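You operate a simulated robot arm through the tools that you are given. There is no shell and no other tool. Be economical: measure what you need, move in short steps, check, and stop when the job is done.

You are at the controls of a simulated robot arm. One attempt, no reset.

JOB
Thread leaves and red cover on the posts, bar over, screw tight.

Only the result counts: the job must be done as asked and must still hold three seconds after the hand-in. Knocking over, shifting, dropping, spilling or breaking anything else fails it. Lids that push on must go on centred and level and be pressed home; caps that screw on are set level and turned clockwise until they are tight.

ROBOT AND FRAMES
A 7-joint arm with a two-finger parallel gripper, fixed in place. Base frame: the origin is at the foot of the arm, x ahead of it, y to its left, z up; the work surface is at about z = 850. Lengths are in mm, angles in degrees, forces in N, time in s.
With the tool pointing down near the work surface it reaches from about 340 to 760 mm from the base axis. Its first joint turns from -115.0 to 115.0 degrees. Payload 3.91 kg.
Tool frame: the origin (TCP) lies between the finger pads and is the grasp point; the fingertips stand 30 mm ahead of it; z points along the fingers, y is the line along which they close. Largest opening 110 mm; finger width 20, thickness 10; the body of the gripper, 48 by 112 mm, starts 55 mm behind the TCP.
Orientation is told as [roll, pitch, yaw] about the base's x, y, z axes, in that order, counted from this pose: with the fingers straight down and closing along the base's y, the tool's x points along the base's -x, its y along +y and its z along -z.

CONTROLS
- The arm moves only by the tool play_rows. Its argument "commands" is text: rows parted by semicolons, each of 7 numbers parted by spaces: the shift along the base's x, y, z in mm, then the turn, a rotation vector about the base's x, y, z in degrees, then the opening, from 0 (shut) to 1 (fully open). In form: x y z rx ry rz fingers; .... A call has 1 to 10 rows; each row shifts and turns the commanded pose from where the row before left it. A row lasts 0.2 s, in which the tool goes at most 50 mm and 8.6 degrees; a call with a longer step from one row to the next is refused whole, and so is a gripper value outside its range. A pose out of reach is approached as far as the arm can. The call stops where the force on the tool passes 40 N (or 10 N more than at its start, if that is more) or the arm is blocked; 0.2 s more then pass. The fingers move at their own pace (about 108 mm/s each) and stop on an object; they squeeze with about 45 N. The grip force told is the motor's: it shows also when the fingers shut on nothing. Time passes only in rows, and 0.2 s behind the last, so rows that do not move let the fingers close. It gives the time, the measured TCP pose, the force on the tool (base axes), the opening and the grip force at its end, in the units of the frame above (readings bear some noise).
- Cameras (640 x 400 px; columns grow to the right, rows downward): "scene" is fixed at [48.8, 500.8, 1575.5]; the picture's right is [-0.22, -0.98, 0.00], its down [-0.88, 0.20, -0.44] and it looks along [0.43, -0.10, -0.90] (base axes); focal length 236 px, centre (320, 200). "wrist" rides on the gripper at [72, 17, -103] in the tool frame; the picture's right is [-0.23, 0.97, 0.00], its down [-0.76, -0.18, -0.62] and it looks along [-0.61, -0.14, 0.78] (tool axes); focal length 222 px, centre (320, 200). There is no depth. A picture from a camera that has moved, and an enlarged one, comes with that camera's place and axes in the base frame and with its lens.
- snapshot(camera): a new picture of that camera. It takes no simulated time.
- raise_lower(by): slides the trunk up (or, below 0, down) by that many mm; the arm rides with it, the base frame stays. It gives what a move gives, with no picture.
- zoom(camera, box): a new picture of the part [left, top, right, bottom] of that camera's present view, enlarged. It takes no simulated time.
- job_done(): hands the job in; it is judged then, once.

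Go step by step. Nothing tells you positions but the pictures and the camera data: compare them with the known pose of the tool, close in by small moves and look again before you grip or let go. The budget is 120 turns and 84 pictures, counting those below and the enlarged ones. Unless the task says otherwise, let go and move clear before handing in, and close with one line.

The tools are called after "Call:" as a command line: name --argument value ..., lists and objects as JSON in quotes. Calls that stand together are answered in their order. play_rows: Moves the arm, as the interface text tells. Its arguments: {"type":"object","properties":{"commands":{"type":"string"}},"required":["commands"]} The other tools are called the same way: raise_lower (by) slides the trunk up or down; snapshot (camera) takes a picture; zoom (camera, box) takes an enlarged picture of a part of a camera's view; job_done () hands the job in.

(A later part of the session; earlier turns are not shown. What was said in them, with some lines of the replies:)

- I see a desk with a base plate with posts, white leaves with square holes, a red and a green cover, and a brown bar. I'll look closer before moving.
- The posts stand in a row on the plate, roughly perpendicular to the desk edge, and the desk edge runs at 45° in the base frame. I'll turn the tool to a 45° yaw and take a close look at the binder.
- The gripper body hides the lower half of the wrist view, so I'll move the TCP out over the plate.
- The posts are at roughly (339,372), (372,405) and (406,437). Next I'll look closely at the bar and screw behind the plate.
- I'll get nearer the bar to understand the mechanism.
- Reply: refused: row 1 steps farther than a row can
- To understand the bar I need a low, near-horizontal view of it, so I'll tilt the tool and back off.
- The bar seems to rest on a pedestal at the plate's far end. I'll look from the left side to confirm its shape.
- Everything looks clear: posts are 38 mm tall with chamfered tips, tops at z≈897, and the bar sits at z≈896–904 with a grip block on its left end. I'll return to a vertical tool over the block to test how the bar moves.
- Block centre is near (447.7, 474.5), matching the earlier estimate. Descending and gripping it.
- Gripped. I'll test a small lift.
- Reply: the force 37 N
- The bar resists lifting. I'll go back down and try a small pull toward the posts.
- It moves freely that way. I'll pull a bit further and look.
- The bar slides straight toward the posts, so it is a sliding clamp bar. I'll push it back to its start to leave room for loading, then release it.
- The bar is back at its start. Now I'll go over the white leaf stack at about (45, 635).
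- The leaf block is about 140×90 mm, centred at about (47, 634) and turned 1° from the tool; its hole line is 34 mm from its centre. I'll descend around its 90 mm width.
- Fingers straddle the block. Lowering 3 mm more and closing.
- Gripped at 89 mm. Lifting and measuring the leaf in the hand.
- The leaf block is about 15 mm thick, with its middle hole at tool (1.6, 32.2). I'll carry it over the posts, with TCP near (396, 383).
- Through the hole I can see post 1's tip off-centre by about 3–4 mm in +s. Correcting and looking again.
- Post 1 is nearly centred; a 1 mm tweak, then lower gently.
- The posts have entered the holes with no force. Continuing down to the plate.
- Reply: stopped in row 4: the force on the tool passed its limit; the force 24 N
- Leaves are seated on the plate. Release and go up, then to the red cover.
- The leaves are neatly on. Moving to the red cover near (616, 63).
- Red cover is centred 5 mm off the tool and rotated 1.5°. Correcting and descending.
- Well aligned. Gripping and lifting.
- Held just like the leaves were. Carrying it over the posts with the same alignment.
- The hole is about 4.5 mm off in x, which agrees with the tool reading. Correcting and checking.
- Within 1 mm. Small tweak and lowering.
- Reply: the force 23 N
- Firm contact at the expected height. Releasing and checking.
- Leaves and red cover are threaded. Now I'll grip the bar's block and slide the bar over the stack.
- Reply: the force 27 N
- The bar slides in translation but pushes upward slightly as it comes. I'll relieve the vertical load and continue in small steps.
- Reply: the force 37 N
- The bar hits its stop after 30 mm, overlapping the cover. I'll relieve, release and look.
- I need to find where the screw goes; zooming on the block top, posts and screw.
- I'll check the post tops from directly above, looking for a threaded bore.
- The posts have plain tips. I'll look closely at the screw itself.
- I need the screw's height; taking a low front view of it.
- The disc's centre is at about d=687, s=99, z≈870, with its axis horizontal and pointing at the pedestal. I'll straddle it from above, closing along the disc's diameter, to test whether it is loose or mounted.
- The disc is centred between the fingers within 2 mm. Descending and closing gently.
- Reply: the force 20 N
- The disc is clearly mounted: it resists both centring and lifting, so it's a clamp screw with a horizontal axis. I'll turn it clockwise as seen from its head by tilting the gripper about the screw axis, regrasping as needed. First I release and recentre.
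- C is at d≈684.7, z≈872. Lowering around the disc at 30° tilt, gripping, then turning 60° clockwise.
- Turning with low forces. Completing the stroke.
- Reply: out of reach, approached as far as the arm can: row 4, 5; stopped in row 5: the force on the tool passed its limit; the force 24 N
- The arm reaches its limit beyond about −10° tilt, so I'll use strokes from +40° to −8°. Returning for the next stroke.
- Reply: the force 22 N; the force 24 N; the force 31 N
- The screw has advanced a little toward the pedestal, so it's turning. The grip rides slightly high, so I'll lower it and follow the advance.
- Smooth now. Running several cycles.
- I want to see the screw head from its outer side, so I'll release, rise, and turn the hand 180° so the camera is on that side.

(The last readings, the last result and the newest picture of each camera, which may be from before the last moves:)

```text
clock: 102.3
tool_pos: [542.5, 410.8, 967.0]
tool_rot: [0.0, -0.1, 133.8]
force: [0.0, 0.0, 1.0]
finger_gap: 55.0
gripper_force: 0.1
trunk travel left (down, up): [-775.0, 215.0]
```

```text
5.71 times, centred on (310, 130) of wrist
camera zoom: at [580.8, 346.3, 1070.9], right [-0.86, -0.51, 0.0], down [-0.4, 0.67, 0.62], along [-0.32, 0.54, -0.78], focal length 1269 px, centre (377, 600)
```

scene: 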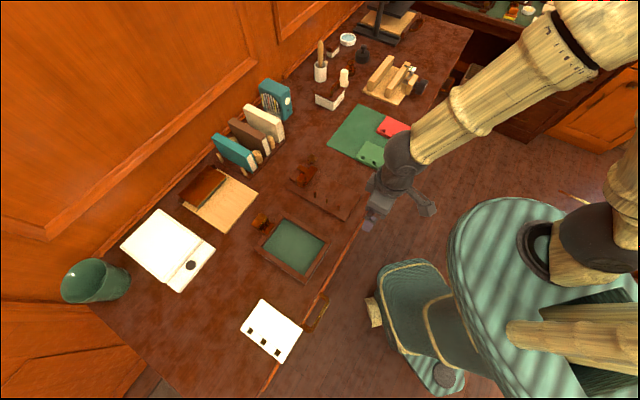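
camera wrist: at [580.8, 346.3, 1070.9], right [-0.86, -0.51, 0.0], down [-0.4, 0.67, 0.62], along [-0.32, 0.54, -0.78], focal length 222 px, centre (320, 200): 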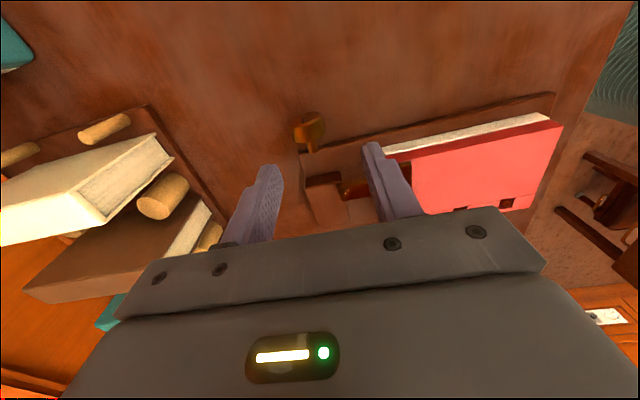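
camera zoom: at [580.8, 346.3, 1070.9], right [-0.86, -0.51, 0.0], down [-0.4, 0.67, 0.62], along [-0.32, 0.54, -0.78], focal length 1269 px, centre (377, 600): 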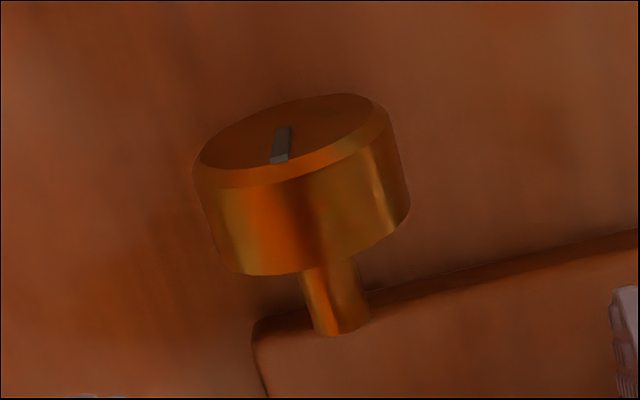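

There's a pointer mark on the screw head, now near 12 o'clock. I'll do one stroke and check that the pointer turns.

Call:
play_rows --commands "0 -2 -15 5.09 -5.09 0 0.45;0 -2 -15 5.09 -5.09 0 0.4;0 -1.6 -15 5.09 -5.09 0 0.38;0 0 -10 5.09 -5.09 0 0.37;0 0 -10 5.09 -5.09 0 0.36;0 0 0 0 0 0 0.36"

Call:
zoom --camera "wrist" --box '[240, 80, 400, 200]'

```text
clock: 103.7
tool_pos: [543.7, 401.9, 903.1]
tool_rot: [-36.0, -0.7, 134.0]
force: [-0.6, -1.4, 0.4]
finger_gap: 39.8
gripper_force: 0.4
trunk travel left (down, up): [-775.0, 215.0]
```

```text
3.33 times, centred on (320, 140) of wrist
camera zoom: at [540.8, 298.0, 976.7], right [-0.73, -0.38, -0.57], down [-0.68, 0.39, 0.62], along [-0.01, 0.84, -0.54], focal length 740 px, centre (320, 400)
```

zoom: 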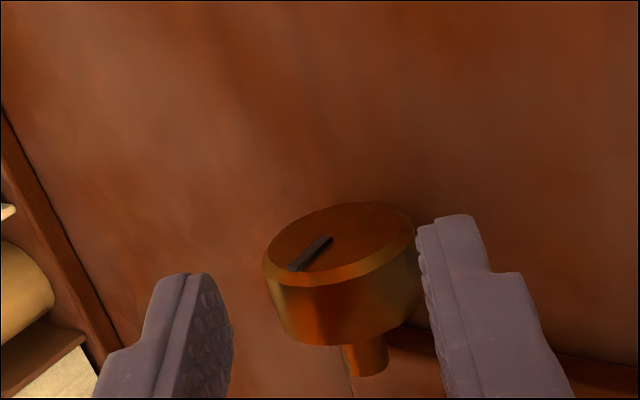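

Call:
play_rows --commands "0 2 -5 0 0 0 0.35;0 0 -3 0 0 0 0.34;0 0 -2 0 0 0 0.34;0 0 0 0 0 0 0.2;0 0 0 0 0 0 0.2;0 0 0 0 0 0 0.2"

Call:
play_rows --commands "2.09 2.09 1.84 -5.66 5.66 0 0.2;2.26 2.26 1.42 -5.66 5.66 0 0.2;2.37 2.37 0.96 -5.66 5.66 0 0.2;2.45 2.45 0.49 -5.66 5.66 0 0.2;2.46 2.46 0 -5.66 5.66 0 0.2;1.23 1.23 -0.18 -2.83 2.83 0 0.2;0 0 0 0 0 0 0.2"

Call:
zoom --camera "wrist" --box '[240, 80, 400, 200]'

```text
clock: 105.1
tool_pos: [544.0, 406.7, 891.4]
tool_rot: [-35.8, -0.8, 134.0]
force: [-0.7, -0.6, -0.6]
finger_gap: 32.0
gripper_force: 44.8
trunk travel left (down, up): [-775.0, 215.0]
```

```text
clock: 106.7
tool_pos: [556.4, 418.1, 895.4]
tool_rot: [8.3, 0.2, 133.8]
force: [-11.7, -7.4, -7.3]
finger_gap: 31.4
gripper_force: 44.6
trunk travel left (down, up): [-775.0, 215.0]
```

```text
3.33 times, centred on (320, 140) of wrist
camera zoom: at [604.6, 364.3, 1001.3], right [-0.85, -0.5, 0.14], down [-0.34, 0.73, 0.59], along [-0.4, 0.46, -0.8], focal length 740 px, centre (320, 400)
```

zoom: 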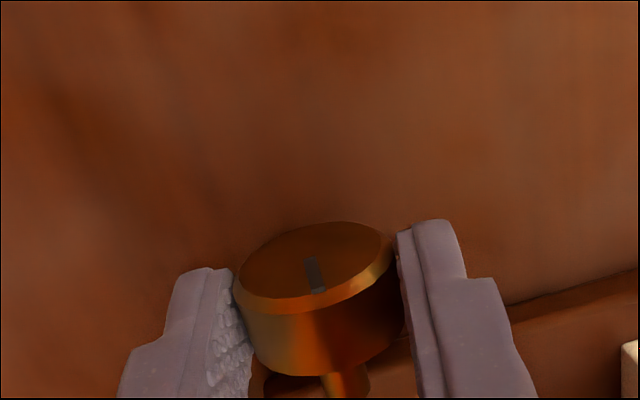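

The pointer stayed at 12 o'clock while my fingers slipped round. Earlier it had moved there from elsewhere, so the screw has reached its tight stop. I'll release, rise clear and check the bar and stack.

Call:
play_rows --commands "0 0 0 0 0 0 0.37;0 0 0 0 0 0 0.4;0 0 10 0 0 0 0.4;0 0 30 5.66 -5.66 0 0.5;-20 -20 35 0 0 -8 0.6;-20 -20 20 0 0 -8 0.6;0 0 0 0 0 -8 0.6;0 0 0 0 0 -8 0.6;0 0 0 0 0 -8 0.6;0 0 0 0 0 -8 0.6"

Call:
play_rows --commands "-20 5 0 0 0 -8 0.6;-20 5 0 0 0 -8 0.6;-20 5 0 0 0 -8 0.6;0 0 0 0 0 -8 0.6;0 0 0 0 0 -8 0.6;0 0 0 0 0 -2 0.6;0 0 0 0 0 0 0.6"

Call:
zoom --camera "wrist" --box '[200, 0, 440, 190]'

Call:
zoom --camera "scene" --box '[280, 140, 380, 220]'

```text
clock: 108.9
tool_pos: [515.7, 380.2, 991.1]
tool_rot: [0.1, -0.2, 85.7]
force: [-0.5, -0.8, -0.2]
finger_gap: 65.8
gripper_force: 0.1
trunk travel left (down, up): [-775.0, 215.0]
```

```text
clock: 110.5
tool_pos: [457.1, 394.0, 990.7]
tool_rot: [-0.1, -0.1, 43.6]
force: [0.5, 0.0, 0.0]
finger_gap: 66.1
gripper_force: 0.1
trunk travel left (down, up): [-775.0, 215.0]
```

```text
2.11 times, centred on (320, 95) of wrist
camera zoom: at [392.5, 356.3, 1095.0], right [-0.51, 0.86, 0.0], down [0.67, 0.4, 0.62], along [0.54, 0.32, -0.78], focal length 468 px, centre (320, 421)
```

zoom: 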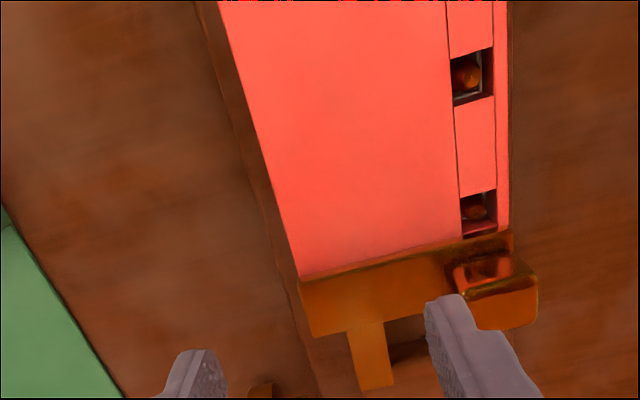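

```text
5.00 times, centred on (330, 180) of scene
camera zoom: at [48.8, 500.8, 1575.5], right [-0.22, -0.98, 0.0], down [-0.88, 0.2, -0.44], along [0.43, -0.1, -0.9], focal length 1182 px, centre (270, 300)
```

zoom: 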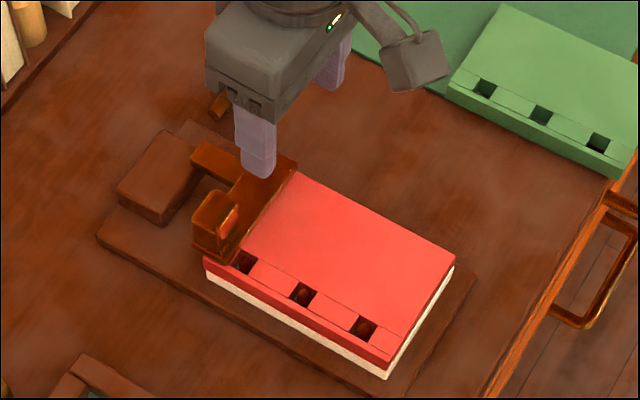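

Everything's in place. A quick confirming pull to be sure the bar is fully at its stop.

Call:
play_rows --commands "-15.5 30 0 0 0 0 0.6;-15.5 29.5 0 0 0 0 0.6;0 0 -25 0 0 0 0.6;0 0 -22 0 0 0 0.6;0 0 0 0 0 0 0.6;0 0 0 0 0 0 0.25;0 0 0 0 0 0 0.2;0 0 0 0 0 0 0.2"

Call:
play_rows --commands "-1.5 -1.5 0 0 0 0 0.2;-1.5 -1.5 0 0 0 0 0.2;-1.5 -1.5 0 0 0 0 0.2;0 0 0 0 0 0 0.2"

```text
clock: 112.3
tool_pos: [426.9, 453.2, 944.0]
tool_rot: [0.0, -0.1, 43.8]
force: [4.3, -3.0, 0.3]
finger_gap: 29.5
gripper_force: 45.2
trunk travel left (down, up): [-775.0, 215.0]
```

```text
clock: 113.3
tool_pos: [424.7, 453.5, 944.2]
tool_rot: [0.1, -0.5, 43.7]
force: [26.8, 19.4, 4.0]
finger_gap: 29.6
gripper_force: 45.0
trunk travel left (down, up): [-775.0, 215.0]
```

The bar is at its hard stop. To be certain about the screw, I'll do a back-and-forth check: grip it, turn it back a little, look, then retighten.

Call:
play_rows --commands "2 2 0 0 0 0 0.2;0 0 0 0 0 0 0.6;0 0 0 0 0 0 0.6;0 0 30 0 0 0 0.6;0 0 30 0 0 8.5 0.6;25 -10 0 0 0 8.5 0.5;25 -10 0 0 0 8.5 0.5;25 -10 0 0 0 8.5 0.5;25 -10 0 0 0 8.5 0.5;15 -5 0 0 0 8.5 0.5"

Call:
play_rows --commands "0 0 0 0 0 8.5 0.5;0 0 0 0 0 8.5 0.5;0 0 0 0 0 8.5 0.5;0 0 0 0 0 8.5 0.5;0 0 0 0 0 5.5 0.5;0 0 0 0 0 0 0.5"

```text
clock: 115.5
tool_pos: [536.8, 407.1, 1002.5]
tool_rot: [0.1, 0.0, 94.8]
force: [0.0, -0.3, 0.4]
finger_gap: 55.2
gripper_force: 0.0
trunk travel left (down, up): [-775.0, 215.0]
```

```text
clock: 116.9
tool_pos: [537.0, 405.9, 1004.1]
tool_rot: [0.1, -0.1, 134.3]
force: [-0.3, -0.9, 0.3]
finger_gap: 54.8
gripper_force: 0.1
trunk travel left (down, up): [-775.0, 215.0]
```

Call:
play_rows --commands "8 4.5 -30 0 0 0 0.5;8.4 4.5 -30 0 0 0 0.45;0 0 -30 0 0 0 0.42;0 0 -12 0 0 0 0.4;0 0 -6 0 0 0 0.38;0 0 0 0 0 0 0.38;0 0 0 0 0 0 0.2;0 0 0 0 0 0 0.2;0 0 0 0 0 0 0.2"

Call:
play_rows --commands "-2.46 -2.46 -0.24 5.66 -5.66 0 0.2;-2.41 -2.41 -0.73 5.66 -5.66 0 0.2;-2.31 -2.31 -1.2 5.66 -5.66 0 0.2;-2.17 -2.17 -1.64 5.66 -5.66 0 0.2;0 0 0 0 0 0 0.2"

Call:
zoom --camera "wrist" --box '[240, 80, 400, 200]'

```text
clock: 118.9
tool_pos: [554.0, 414.0, 897.3]
tool_rot: [0.1, -0.2, 134.2]
force: [-11.7, -9.9, -4.9]
finger_gap: 31.7
gripper_force: 44.7
trunk travel left (down, up): [-775.0, 215.0]
```

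```text
clock: 120.1
tool_pos: [545.5, 405.9, 892.6]
tool_rot: [-31.9, -0.4, 134.3]
force: [0.3, -6.1, -4.6]
finger_gap: 31.9
gripper_force: 44.8
trunk travel left (down, up): [-775.0, 215.0]
```

```text
3.33 times, centred on (320, 140) of wrist
camera zoom: at [547.2, 305.3, 971.8], right [-0.75, -0.41, -0.51], down [-0.66, 0.42, 0.63], along [-0.04, 0.81, -0.58], focal length 740 px, centre (320, 400)
```

zoom: 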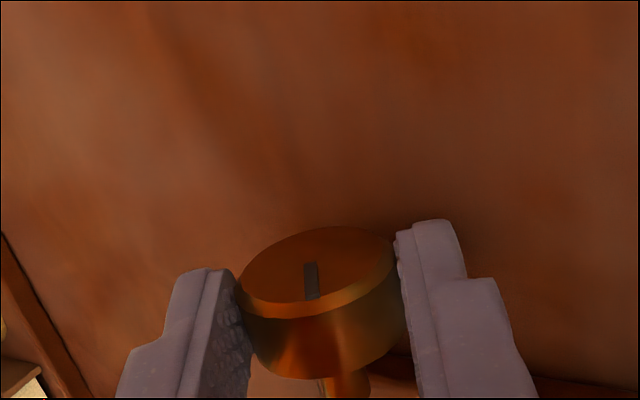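

The screw does turn with the hand, so 12 o'clock is its true tight stop. Retightening with overtravel.

Call:
play_rows --commands "2.17 2.17 1.64 -5.66 5.66 0 0.2;2.31 2.31 1.2 -5.66 5.66 0 0.2;2.41 2.41 0.73 -5.66 5.66 0 0.2;2.46 2.46 0.24 -5.66 5.66 0 0.2;2.46 2.46 -0.1 -5.66 5.66 0 0.2;0 0 0 0 0 0 0.2"

Call:
play_rows --commands "0 0 0 0 0 0 0.36;0 0 6 0 0 0 0.36;-2.46 -2.46 0 5.66 -5.66 0 0.36;-2.46 -2.46 -0.24 5.66 -5.66 0 0.36;-2.41 -2.41 -0.73 5.66 -5.66 0 0.36;-2.31 -2.31 -1.2 5.66 -5.66 0 0.36;-2.17 -2.17 -1.64 5.66 -5.66 0 0.35;0 0 -6 0 0 0 0.34;0 0 0 0 0 0 0.2;0 0 0 0 0 0 0.2"

Call:
play_rows --commands "2.17 2.17 1.64 -5.66 5.66 0 0.2;2.31 2.31 1.2 -5.66 5.66 0 0.2;2.41 2.41 0.73 -5.66 5.66 0 0.2;2.46 2.46 0.24 -5.66 5.66 0 0.2;2.46 2.46 -0.1 -5.66 5.66 0 0.2;0 0 0 0 0 0 0.2;0 0 0 0 0 0 0.37;0 0 0 0 0 0 0.4;0 0 15 0 0 0 0.4;0 0 35 5.66 -5.66 0 0.5"

Call:
zoom --camera "wrist" --box '[260, 80, 380, 180]'

```text
clock: 121.5
tool_pos: [556.3, 416.6, 896.7]
tool_rot: [8.2, 0.0, 134.2]
force: [0.1, -6.7, -1.9]
finger_gap: 31.2
gripper_force: 44.8
trunk travel left (down, up): [-775.0, 215.0]
```

```text
clock: 123.7
tool_pos: [544.5, 405.7, 894.7]
tool_rot: [-32.0, -0.5, 134.4]
force: [1.2, -2.7, 4.6]
finger_gap: 31.4
gripper_force: 45.1
trunk travel left (down, up): [-775.0, 215.0]
```

```text
clock: 125.9
tool_pos: [555.9, 415.5, 946.4]
tool_rot: [0.0, -0.1, 134.2]
force: [0.1, 0.0, 0.1]
finger_gap: 54.9
gripper_force: 0.0
trunk travel left (down, up): [-775.0, 215.0]
```

```text
4.00 times, centred on (320, 130) of wrist
camera zoom: at [593.7, 351.1, 1050.7], right [-0.86, -0.52, 0.0], down [-0.4, 0.67, 0.62], along [-0.32, 0.54, -0.78], focal length 888 px, centre (320, 480)
```

zoom: 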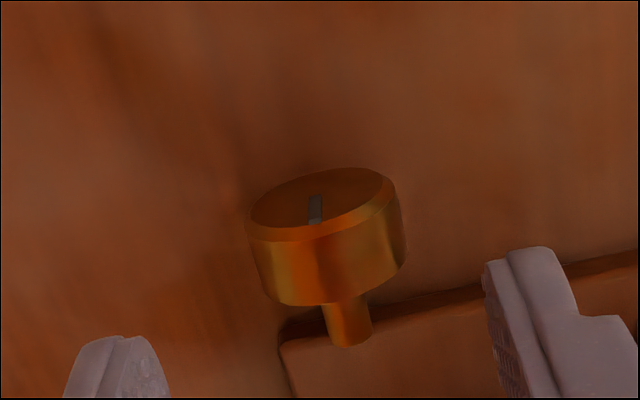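

The pointer is back at 12 o'clock, its tight stop. I'll move the hand clear and take a final look.

Call:
play_rows --commands "-20 -20 40 0 0 0 0.6;-30 -25 30 0 0 0 0.6;-30 -25 20 0 0 0 0.6;-30 -25 0 0 0 0 0.6;-30 -25 0 0 0 0 0.6"

Call:
zoom --camera "scene" --box '[270, 120, 390, 220]'

```text
clock: 127.1
tool_pos: [414.0, 297.9, 1038.1]
tool_rot: [0.0, -0.1, 134.2]
force: [0.0, -0.4, 0.1]
finger_gap: 66.1
gripper_force: 0.1
trunk travel left (down, up): [-775.0, 215.0]
```

```text
4.00 times, centred on (330, 170) of scene
camera zoom: at [48.8, 500.8, 1575.5], right [-0.22, -0.98, 0.0], down [-0.88, 0.2, -0.44], along [0.43, -0.1, -0.9], focal length 946 px, centre (280, 320)
```

zoom: 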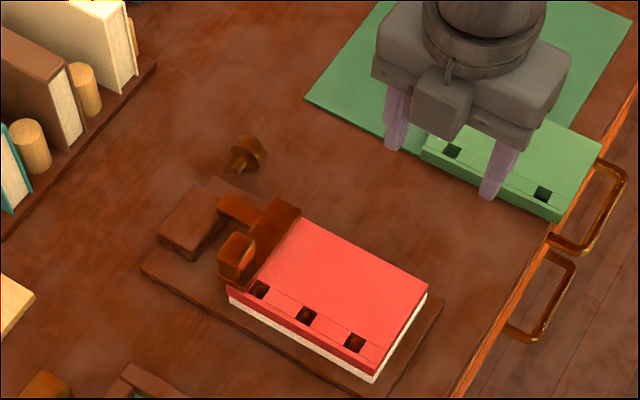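

The leaves and red cover are on the posts, the bar is over them at its stop, and the screw is tight. The hand is clear and nothing else looks disturbed, so I'm handing in.

Call:
job_done

```text
The job is handed in.
```

The job is handed in: the leaves and red cover are on the posts, the bar is slid over them to its stop, and the screw is turned clockwise until it stops.
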